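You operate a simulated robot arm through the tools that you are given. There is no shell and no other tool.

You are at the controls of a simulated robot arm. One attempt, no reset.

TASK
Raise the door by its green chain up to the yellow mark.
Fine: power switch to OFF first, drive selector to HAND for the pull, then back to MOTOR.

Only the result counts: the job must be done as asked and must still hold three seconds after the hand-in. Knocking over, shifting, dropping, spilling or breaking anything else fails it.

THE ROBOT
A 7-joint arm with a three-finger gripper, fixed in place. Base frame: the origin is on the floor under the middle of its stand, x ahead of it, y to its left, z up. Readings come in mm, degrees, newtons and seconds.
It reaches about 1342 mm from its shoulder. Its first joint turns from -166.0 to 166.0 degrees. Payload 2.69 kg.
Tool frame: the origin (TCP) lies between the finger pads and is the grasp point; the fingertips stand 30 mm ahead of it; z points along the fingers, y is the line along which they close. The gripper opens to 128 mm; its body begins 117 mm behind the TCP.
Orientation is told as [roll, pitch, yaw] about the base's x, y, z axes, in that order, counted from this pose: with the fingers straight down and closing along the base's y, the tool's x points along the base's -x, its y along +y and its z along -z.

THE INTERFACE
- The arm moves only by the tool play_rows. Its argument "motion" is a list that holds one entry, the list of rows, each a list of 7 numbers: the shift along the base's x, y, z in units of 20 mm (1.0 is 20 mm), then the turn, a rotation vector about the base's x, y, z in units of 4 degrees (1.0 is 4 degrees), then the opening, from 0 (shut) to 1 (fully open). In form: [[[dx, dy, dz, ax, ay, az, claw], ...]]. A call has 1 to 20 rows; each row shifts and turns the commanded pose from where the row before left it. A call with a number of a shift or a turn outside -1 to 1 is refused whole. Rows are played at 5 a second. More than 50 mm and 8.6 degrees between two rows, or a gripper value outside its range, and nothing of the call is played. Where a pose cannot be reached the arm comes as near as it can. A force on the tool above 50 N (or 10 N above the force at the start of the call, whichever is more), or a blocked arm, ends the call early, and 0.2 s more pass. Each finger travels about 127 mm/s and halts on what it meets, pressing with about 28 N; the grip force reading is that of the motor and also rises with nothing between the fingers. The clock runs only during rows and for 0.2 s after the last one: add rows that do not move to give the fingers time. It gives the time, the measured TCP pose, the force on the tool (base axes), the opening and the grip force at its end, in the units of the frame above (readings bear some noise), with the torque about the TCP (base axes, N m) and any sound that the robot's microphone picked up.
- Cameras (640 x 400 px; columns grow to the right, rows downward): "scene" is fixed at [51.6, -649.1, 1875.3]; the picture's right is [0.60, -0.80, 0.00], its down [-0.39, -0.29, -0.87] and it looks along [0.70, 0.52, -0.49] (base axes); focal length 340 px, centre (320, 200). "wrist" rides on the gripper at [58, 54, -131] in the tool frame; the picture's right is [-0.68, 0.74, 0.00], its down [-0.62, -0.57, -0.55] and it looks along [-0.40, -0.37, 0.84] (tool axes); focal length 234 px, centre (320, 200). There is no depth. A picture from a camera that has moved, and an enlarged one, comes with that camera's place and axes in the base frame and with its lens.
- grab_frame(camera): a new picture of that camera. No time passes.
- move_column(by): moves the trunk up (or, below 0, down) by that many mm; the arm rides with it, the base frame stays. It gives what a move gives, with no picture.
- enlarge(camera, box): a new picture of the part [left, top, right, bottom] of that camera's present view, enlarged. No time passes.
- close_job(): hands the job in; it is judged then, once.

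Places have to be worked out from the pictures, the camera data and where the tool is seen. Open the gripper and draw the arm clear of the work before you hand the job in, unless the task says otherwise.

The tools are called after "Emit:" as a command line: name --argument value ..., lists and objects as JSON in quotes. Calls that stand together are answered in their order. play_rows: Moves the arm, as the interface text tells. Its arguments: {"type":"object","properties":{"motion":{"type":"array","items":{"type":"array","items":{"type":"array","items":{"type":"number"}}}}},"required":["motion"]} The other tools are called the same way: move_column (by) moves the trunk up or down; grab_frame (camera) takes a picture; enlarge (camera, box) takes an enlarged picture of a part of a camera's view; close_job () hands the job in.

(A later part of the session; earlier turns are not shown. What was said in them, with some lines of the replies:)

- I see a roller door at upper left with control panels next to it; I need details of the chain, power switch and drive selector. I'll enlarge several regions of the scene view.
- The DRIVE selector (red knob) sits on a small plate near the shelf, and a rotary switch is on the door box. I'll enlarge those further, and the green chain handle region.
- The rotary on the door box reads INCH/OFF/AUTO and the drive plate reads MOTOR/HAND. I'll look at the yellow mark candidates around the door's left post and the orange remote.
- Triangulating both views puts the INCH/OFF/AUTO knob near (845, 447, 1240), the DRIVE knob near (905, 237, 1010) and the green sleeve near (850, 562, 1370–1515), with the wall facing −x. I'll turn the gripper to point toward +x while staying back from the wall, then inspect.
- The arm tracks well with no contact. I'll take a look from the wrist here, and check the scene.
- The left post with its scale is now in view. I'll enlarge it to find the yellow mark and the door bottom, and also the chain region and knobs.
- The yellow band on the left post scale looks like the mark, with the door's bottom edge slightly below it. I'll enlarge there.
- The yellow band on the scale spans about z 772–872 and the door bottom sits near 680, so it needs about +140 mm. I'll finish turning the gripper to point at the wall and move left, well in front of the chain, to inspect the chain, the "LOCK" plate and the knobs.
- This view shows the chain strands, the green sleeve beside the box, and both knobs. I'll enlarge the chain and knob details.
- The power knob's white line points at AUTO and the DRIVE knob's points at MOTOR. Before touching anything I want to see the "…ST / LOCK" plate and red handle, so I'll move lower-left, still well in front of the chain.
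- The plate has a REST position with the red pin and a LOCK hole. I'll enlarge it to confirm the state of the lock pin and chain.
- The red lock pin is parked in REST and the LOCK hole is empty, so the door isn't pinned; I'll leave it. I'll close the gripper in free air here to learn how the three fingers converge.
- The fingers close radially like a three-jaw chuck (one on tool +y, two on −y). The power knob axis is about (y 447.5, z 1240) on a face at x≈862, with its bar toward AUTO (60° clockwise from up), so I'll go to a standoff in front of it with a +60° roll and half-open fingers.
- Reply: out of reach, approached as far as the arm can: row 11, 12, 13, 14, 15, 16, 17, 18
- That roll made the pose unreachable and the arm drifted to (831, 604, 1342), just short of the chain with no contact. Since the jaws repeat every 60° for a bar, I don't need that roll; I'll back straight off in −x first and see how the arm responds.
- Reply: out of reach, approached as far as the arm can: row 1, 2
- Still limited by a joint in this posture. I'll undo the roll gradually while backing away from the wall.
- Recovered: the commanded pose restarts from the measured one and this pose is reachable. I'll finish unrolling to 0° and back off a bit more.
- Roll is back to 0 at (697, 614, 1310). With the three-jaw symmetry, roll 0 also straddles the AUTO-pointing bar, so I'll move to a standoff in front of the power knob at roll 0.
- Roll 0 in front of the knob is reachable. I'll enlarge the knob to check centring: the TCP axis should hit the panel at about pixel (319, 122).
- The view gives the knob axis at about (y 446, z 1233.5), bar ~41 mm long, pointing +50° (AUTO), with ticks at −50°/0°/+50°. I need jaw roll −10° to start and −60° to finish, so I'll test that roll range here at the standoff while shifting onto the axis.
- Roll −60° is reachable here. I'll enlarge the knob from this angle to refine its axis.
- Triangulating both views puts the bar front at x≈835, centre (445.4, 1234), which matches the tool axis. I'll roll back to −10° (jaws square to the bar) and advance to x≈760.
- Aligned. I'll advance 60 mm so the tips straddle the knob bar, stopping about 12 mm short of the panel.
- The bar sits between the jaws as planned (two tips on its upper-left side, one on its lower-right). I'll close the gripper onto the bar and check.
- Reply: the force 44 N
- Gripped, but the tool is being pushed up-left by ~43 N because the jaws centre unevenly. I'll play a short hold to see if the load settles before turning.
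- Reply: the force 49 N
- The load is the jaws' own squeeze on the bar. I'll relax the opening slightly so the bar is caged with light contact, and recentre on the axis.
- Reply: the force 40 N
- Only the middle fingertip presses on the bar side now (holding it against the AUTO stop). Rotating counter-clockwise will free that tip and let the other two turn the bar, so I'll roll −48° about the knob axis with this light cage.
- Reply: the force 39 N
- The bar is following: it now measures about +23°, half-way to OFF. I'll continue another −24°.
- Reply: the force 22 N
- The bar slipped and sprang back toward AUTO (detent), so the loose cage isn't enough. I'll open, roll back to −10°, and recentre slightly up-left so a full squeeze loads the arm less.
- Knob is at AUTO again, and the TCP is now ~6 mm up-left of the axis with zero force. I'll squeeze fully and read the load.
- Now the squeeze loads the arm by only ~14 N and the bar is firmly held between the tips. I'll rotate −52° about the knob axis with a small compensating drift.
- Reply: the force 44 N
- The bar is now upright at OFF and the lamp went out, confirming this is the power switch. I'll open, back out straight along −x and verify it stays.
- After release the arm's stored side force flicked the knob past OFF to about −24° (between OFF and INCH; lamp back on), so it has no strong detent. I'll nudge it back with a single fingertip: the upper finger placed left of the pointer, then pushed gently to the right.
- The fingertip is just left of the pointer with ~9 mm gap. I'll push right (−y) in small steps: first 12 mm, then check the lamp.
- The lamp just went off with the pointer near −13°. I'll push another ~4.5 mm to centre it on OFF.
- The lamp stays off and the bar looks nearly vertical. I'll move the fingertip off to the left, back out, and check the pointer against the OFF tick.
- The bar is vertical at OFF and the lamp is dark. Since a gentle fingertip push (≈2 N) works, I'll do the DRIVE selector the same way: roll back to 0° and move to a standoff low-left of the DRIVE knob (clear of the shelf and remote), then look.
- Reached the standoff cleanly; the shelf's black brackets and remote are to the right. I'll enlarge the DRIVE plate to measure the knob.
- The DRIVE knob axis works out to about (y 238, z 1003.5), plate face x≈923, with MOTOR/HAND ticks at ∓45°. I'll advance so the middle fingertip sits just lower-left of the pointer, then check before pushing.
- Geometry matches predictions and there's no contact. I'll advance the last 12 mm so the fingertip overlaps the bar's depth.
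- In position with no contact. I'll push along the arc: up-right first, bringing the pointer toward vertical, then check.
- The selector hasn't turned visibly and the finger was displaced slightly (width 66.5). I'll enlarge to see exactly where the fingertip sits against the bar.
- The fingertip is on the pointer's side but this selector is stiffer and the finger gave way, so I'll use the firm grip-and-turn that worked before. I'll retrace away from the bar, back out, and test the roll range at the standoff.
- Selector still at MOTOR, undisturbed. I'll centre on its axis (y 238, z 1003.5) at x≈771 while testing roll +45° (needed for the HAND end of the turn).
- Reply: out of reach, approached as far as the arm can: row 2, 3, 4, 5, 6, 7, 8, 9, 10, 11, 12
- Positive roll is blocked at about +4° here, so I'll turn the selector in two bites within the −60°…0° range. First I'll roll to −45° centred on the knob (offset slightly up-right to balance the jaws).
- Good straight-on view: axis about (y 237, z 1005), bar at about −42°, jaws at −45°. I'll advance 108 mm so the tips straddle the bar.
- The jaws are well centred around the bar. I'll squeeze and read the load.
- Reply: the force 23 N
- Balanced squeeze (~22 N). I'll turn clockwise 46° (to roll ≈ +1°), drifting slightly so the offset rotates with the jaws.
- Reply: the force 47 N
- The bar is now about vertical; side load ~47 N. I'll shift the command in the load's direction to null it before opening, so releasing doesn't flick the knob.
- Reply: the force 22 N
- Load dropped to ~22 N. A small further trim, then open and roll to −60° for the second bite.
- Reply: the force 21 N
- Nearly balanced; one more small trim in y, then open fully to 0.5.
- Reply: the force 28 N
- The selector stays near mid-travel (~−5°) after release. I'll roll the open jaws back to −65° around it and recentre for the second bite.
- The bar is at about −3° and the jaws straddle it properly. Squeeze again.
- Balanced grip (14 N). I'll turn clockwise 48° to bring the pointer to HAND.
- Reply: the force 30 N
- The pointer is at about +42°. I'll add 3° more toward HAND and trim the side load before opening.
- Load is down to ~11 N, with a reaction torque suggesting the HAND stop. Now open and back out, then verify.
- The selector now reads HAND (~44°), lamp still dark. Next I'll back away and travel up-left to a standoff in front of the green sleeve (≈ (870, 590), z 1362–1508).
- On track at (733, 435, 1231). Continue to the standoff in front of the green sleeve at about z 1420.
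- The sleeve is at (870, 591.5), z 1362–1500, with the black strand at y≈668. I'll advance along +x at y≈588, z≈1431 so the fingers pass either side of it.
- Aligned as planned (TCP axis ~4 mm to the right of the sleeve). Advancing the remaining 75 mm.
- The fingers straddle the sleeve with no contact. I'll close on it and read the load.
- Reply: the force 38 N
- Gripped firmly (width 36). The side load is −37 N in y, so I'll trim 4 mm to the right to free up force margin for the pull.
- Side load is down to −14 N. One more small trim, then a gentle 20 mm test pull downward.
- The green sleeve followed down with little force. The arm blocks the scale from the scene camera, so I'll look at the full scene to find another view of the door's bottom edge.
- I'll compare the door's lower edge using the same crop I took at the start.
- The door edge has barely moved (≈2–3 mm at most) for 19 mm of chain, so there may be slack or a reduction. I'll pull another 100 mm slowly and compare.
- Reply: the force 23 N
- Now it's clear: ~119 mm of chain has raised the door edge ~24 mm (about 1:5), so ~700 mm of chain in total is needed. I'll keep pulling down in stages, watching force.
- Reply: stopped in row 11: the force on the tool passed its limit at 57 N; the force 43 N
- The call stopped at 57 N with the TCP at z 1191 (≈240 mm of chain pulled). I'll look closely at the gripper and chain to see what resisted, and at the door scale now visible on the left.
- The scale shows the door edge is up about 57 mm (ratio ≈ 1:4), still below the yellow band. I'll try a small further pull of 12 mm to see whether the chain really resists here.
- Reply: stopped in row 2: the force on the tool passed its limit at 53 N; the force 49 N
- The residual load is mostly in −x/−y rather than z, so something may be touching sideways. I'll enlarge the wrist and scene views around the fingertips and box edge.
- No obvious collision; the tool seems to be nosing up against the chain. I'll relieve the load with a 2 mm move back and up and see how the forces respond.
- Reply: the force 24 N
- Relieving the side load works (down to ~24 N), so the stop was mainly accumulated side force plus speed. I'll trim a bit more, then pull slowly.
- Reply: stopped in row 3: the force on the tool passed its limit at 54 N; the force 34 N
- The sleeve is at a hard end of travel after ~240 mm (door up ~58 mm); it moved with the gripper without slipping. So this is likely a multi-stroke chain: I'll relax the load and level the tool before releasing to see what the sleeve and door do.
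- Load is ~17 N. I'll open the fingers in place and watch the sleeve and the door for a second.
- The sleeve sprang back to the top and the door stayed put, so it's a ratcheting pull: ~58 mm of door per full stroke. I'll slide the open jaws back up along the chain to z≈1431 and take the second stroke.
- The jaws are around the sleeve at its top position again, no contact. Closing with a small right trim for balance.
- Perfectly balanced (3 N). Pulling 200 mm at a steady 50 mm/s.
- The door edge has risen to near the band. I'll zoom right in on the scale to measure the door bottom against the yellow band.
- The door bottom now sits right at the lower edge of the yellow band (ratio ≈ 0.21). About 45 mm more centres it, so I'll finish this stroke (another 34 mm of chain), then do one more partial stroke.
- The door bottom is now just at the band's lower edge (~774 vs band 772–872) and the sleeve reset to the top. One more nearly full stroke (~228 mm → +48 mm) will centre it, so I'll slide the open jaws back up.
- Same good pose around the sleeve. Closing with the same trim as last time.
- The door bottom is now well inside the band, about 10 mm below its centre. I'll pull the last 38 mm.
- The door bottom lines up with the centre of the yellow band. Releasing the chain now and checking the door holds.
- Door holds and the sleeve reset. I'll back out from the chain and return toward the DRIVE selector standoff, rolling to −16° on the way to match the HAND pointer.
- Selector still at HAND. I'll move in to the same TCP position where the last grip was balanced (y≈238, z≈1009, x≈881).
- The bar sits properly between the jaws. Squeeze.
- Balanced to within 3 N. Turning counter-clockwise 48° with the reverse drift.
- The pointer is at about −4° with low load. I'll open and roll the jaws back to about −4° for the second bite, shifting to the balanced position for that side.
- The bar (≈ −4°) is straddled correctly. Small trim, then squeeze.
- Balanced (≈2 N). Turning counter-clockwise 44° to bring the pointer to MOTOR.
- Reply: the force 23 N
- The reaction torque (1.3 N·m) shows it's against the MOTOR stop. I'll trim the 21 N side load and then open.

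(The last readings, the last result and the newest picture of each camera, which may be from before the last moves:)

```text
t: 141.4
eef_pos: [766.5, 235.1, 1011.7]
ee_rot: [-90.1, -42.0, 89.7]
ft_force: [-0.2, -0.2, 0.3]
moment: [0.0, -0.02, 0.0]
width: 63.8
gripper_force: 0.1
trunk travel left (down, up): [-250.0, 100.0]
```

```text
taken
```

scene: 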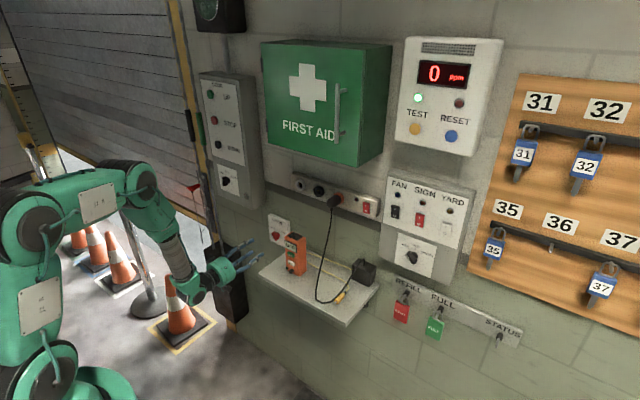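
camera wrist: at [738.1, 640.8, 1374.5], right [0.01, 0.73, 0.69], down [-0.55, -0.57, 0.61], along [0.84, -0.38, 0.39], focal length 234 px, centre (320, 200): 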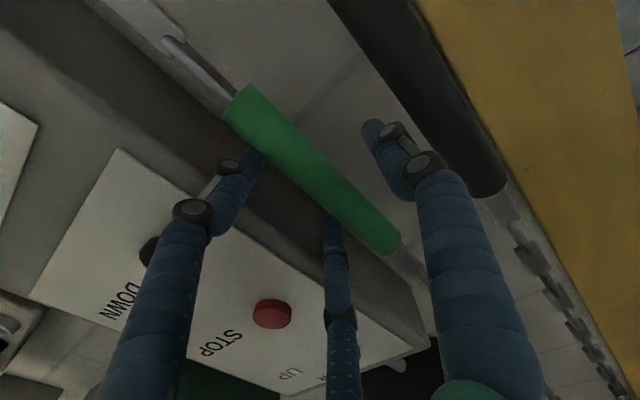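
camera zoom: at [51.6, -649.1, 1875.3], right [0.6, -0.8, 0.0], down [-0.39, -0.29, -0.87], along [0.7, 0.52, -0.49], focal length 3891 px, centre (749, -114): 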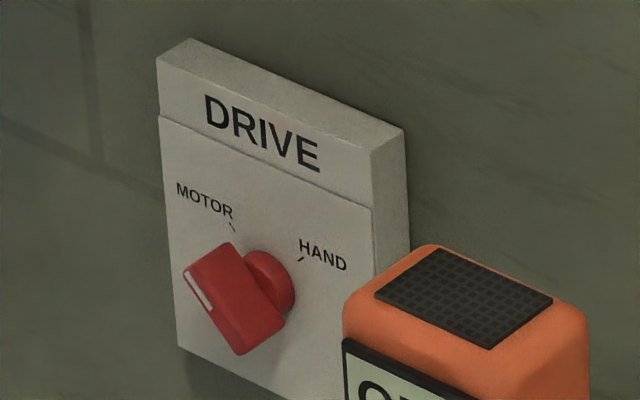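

DRIVE is back exactly at MOTOR. I'll draw the arm clear with the gripper open and then verify the door, the power knob and surroundings.

Emit:
play_rows --motion '[[[-1, 0, 0, 0, 0, 0, 0.8], [-1, 0, 0, 0, 0, 0, 1], [-1, 0, 0.2, 0, 0, 0, 1], [-1, 0, 0.4, 0, 0, 0, 1], [-1, 0, 0.6, 0, 0, 0, 1], [-0.5, 0.3, 0.8, 0, 0, 0, 1], [0, 0.5, 0.8, 0, 0, 0, 1], [0, 0.5, 0.8, 0, 0, 0, 1], [0, 0.5, 0.8, 0, 0, 0, 1]]]'

Emit:
grab_frame --camera "scene"

Emit:
enlarge --camera "scene" --box '[40, 130, 70, 165]'

Emit:
enlarge --camera "scene" --box '[200, 155, 260, 205]'

Emit:
enlarge --camera "scene" --box '[0, 60, 260, 360]'

Emit:
grab_frame --camera "wrist"

```text
t: 143.4
eef_pos: [657.2, 270.2, 1098.4]
ee_rot: [-90.1, -42.2, 89.6]
ft_force: [-0.5, 0.0, -0.6]
moment: [0.01, 0.01, -0.03]
width: 127.9
gripper_force: 0.1
trunk travel left (down, up): [-250.0, 100.0]
```

```text
taken
```

scene: 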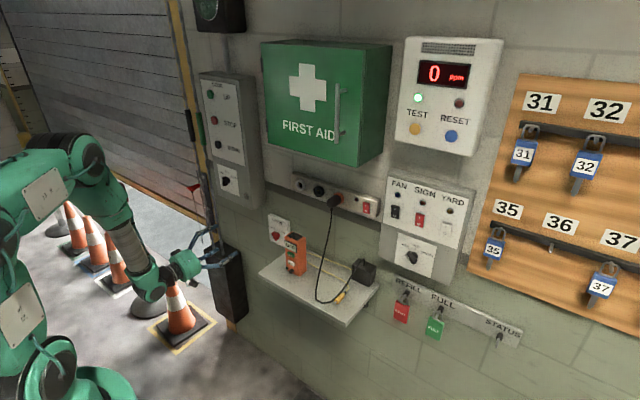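

```text
11.43 times, centred on (55, 148) of scene
camera zoom: at [51.6, -649.1, 1875.3], right [0.6, -0.8, 0.0], down [-0.39, -0.29, -0.87], along [0.7, 0.52, -0.49], focal length 3891 px, centre (3349, 800)
```

zoom: 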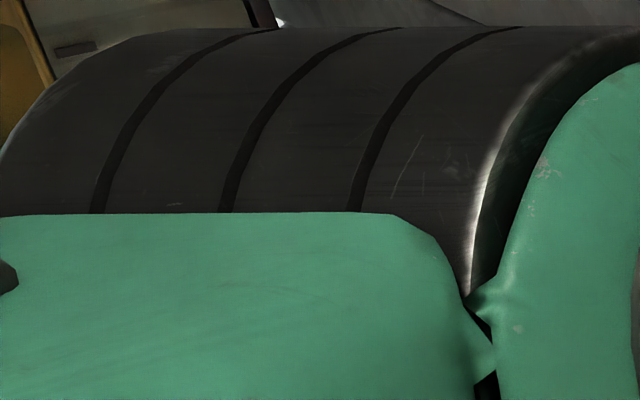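

```text
8.00 times, centred on (230, 180) of scene
camera zoom: at [51.6, -649.1, 1875.3], right [0.6, -0.8, 0.0], down [-0.39, -0.29, -0.87], along [0.7, 0.52, -0.49], focal length 2724 px, centre (1040, 360)
```

zoom: 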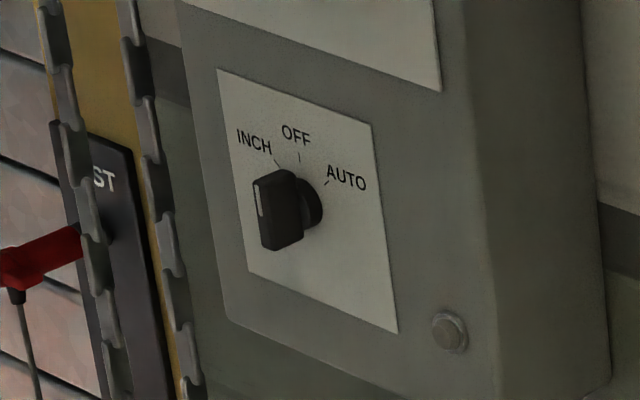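

```text
1.33 times, centred on (130, 210) of scene
camera zoom: at [51.6, -649.1, 1875.3], right [0.6, -0.8, 0.0], down [-0.39, -0.29, -0.87], along [0.7, 0.52, -0.49], focal length 454 px, centre (573, 187)
```

zoom: 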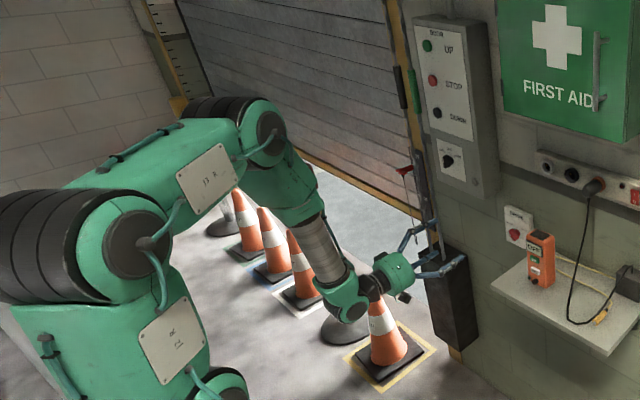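

```text
taken
camera wrist: at [525.2, 264.1, 1019.8], right [0.01, 1.0, -0.09], down [-0.55, 0.08, 0.83], along [0.84, 0.04, 0.55], focal length 234 px, centre (320, 200)
```

wrist: 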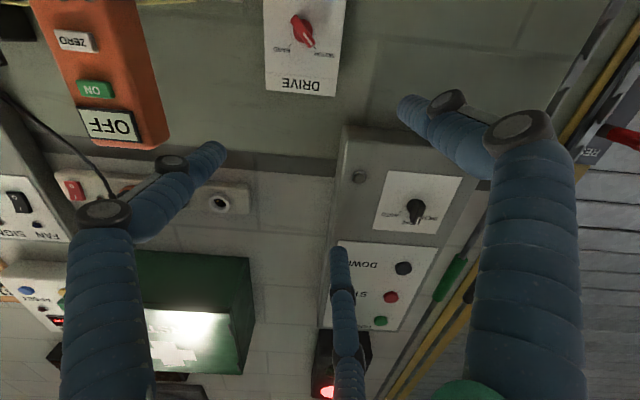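

Power knob upright at OFF, lamp dark, DRIVE at MOTOR, cones and remote undisturbed. The elbow hides the scale, so I'll raise the arm to confirm the door height before handing in.

Emit:
play_rows --motion '[[[-0.2, 0, 1, 0, 0, 0, 1], [-0.2, 0, 1, 0, 0, 0, 1], [-0.2, 0, 1, 0, 0, 0, 1], [-0.2, 0, 1, 0, 0, 0, 1], [-0.2, 0, 1, 0, 0, 0, 1], [0, 0, 1, 0, 0, 0, 1], [0, 0, 1, 0, 0, 0, 1], [0, 0, 1, 0, 0, 0, 1], [0, 0, 1, 0, 0, 0, 1], [0, 0, 1, 0, 0, 0, 1], [0, 0, 1, 0, 0, 0, 1], [0, 0, 1, 0, 0, 0, 1], [0, 0, 1, 0, 0, 0, 1], [0, 0, 1, 0, 0, 0, 1], [0, 0, 1, 0, 0, 0, 1], [0, 0, 1, 0, 0, 0, 1], [0, 0, 1, 0, 0, 0, 1], [0, 0, 1, 0, 0, 0, 1]]]'

Emit:
grab_frame --camera "scene"

Emit:
enlarge --camera "scene" --box '[40, 130, 70, 165]'

Emit:
enlarge --camera "scene" --box '[160, 80, 300, 260]'

```text
t: 147.2
eef_pos: [637.2, 268.6, 1458.7]
ee_rot: [-90.1, -42.1, 89.5]
ft_force: [-0.8, 0.3, -0.8]
moment: [-0.02, 0.02, -0.01]
width: 127.8
gripper_force: 0.0
trunk travel left (down, up): [-250.0, 100.0]
```

```text
taken
```

scene: 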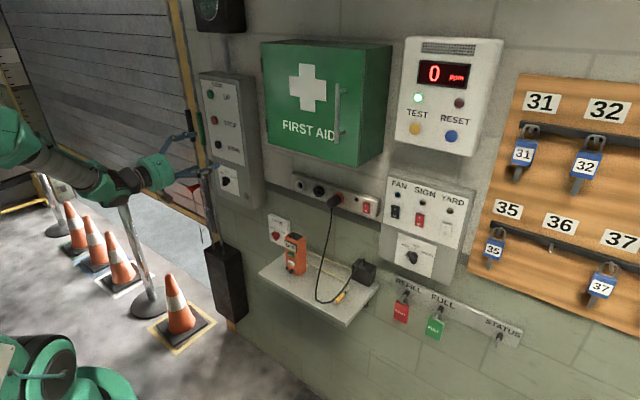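

```text
11.43 times, centred on (55, 148) of scene
camera zoom: at [51.6, -649.1, 1875.3], right [0.6, -0.8, 0.0], down [-0.39, -0.29, -0.87], along [0.7, 0.52, -0.49], focal length 3891 px, centre (3349, 800)
```

zoom: 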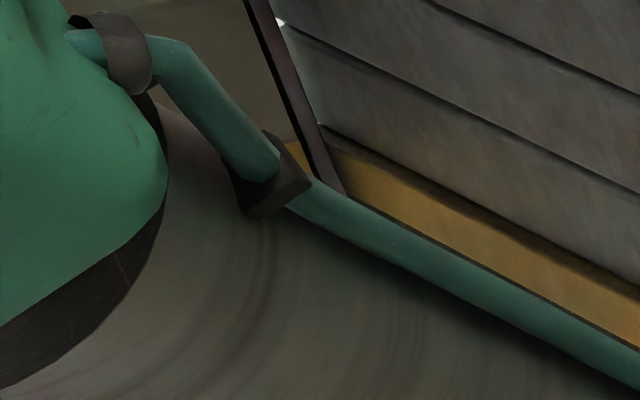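

```text
2.22 times, centred on (230, 170) of scene
camera zoom: at [51.6, -649.1, 1875.3], right [0.6, -0.8, 0.0], down [-0.39, -0.29, -0.87], along [0.7, 0.52, -0.49], focal length 757 px, centre (520, 267)
```

zoom: 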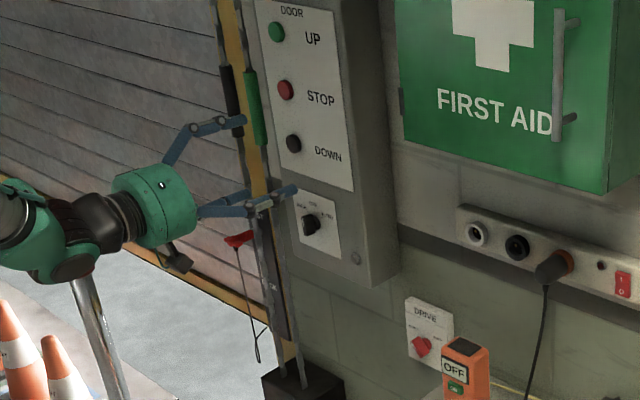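

The door sits exactly where I left it (same slat and bar positions, bottom edge at the band's centre). Power is OFF, DRIVE is at MOTOR, the lock pin and everything else are untouched, and the arm is clear with the gripper open, so I'm handing in.

Emit:
close_job

```text
The job is handed in.
```

I raised the door by its green chain to the middle of the yellow band and handed the job in. I haven't seen the verdict.

- **Power switch:** I turned it from AUTO to OFF before anything else, and its lamp went dark. On the first try it slipped past OFF, about halfway to INCH, so I nudged it back. It stayed at OFF through the whole pull.
- **Drive selector:** I turned it to HAND for the pull and back to MOTOR afterwards. It now looks the same as in the first pictures.
- **Door:** It took three pulls on the chain. By my estimate from the pictures, the bottom edge is about 820 mm above the floor, and the band runs from about 772 to 872 mm. The door held after I let go of the chain and after the drive went back to MOTOR.
- **Everything else:** The red lock pin is still in REST, and the cones, remote and shelf look undisturbed. The arm is clear with the gripper open.

I left the power at OFF, since you didn't ask for it to go back on.
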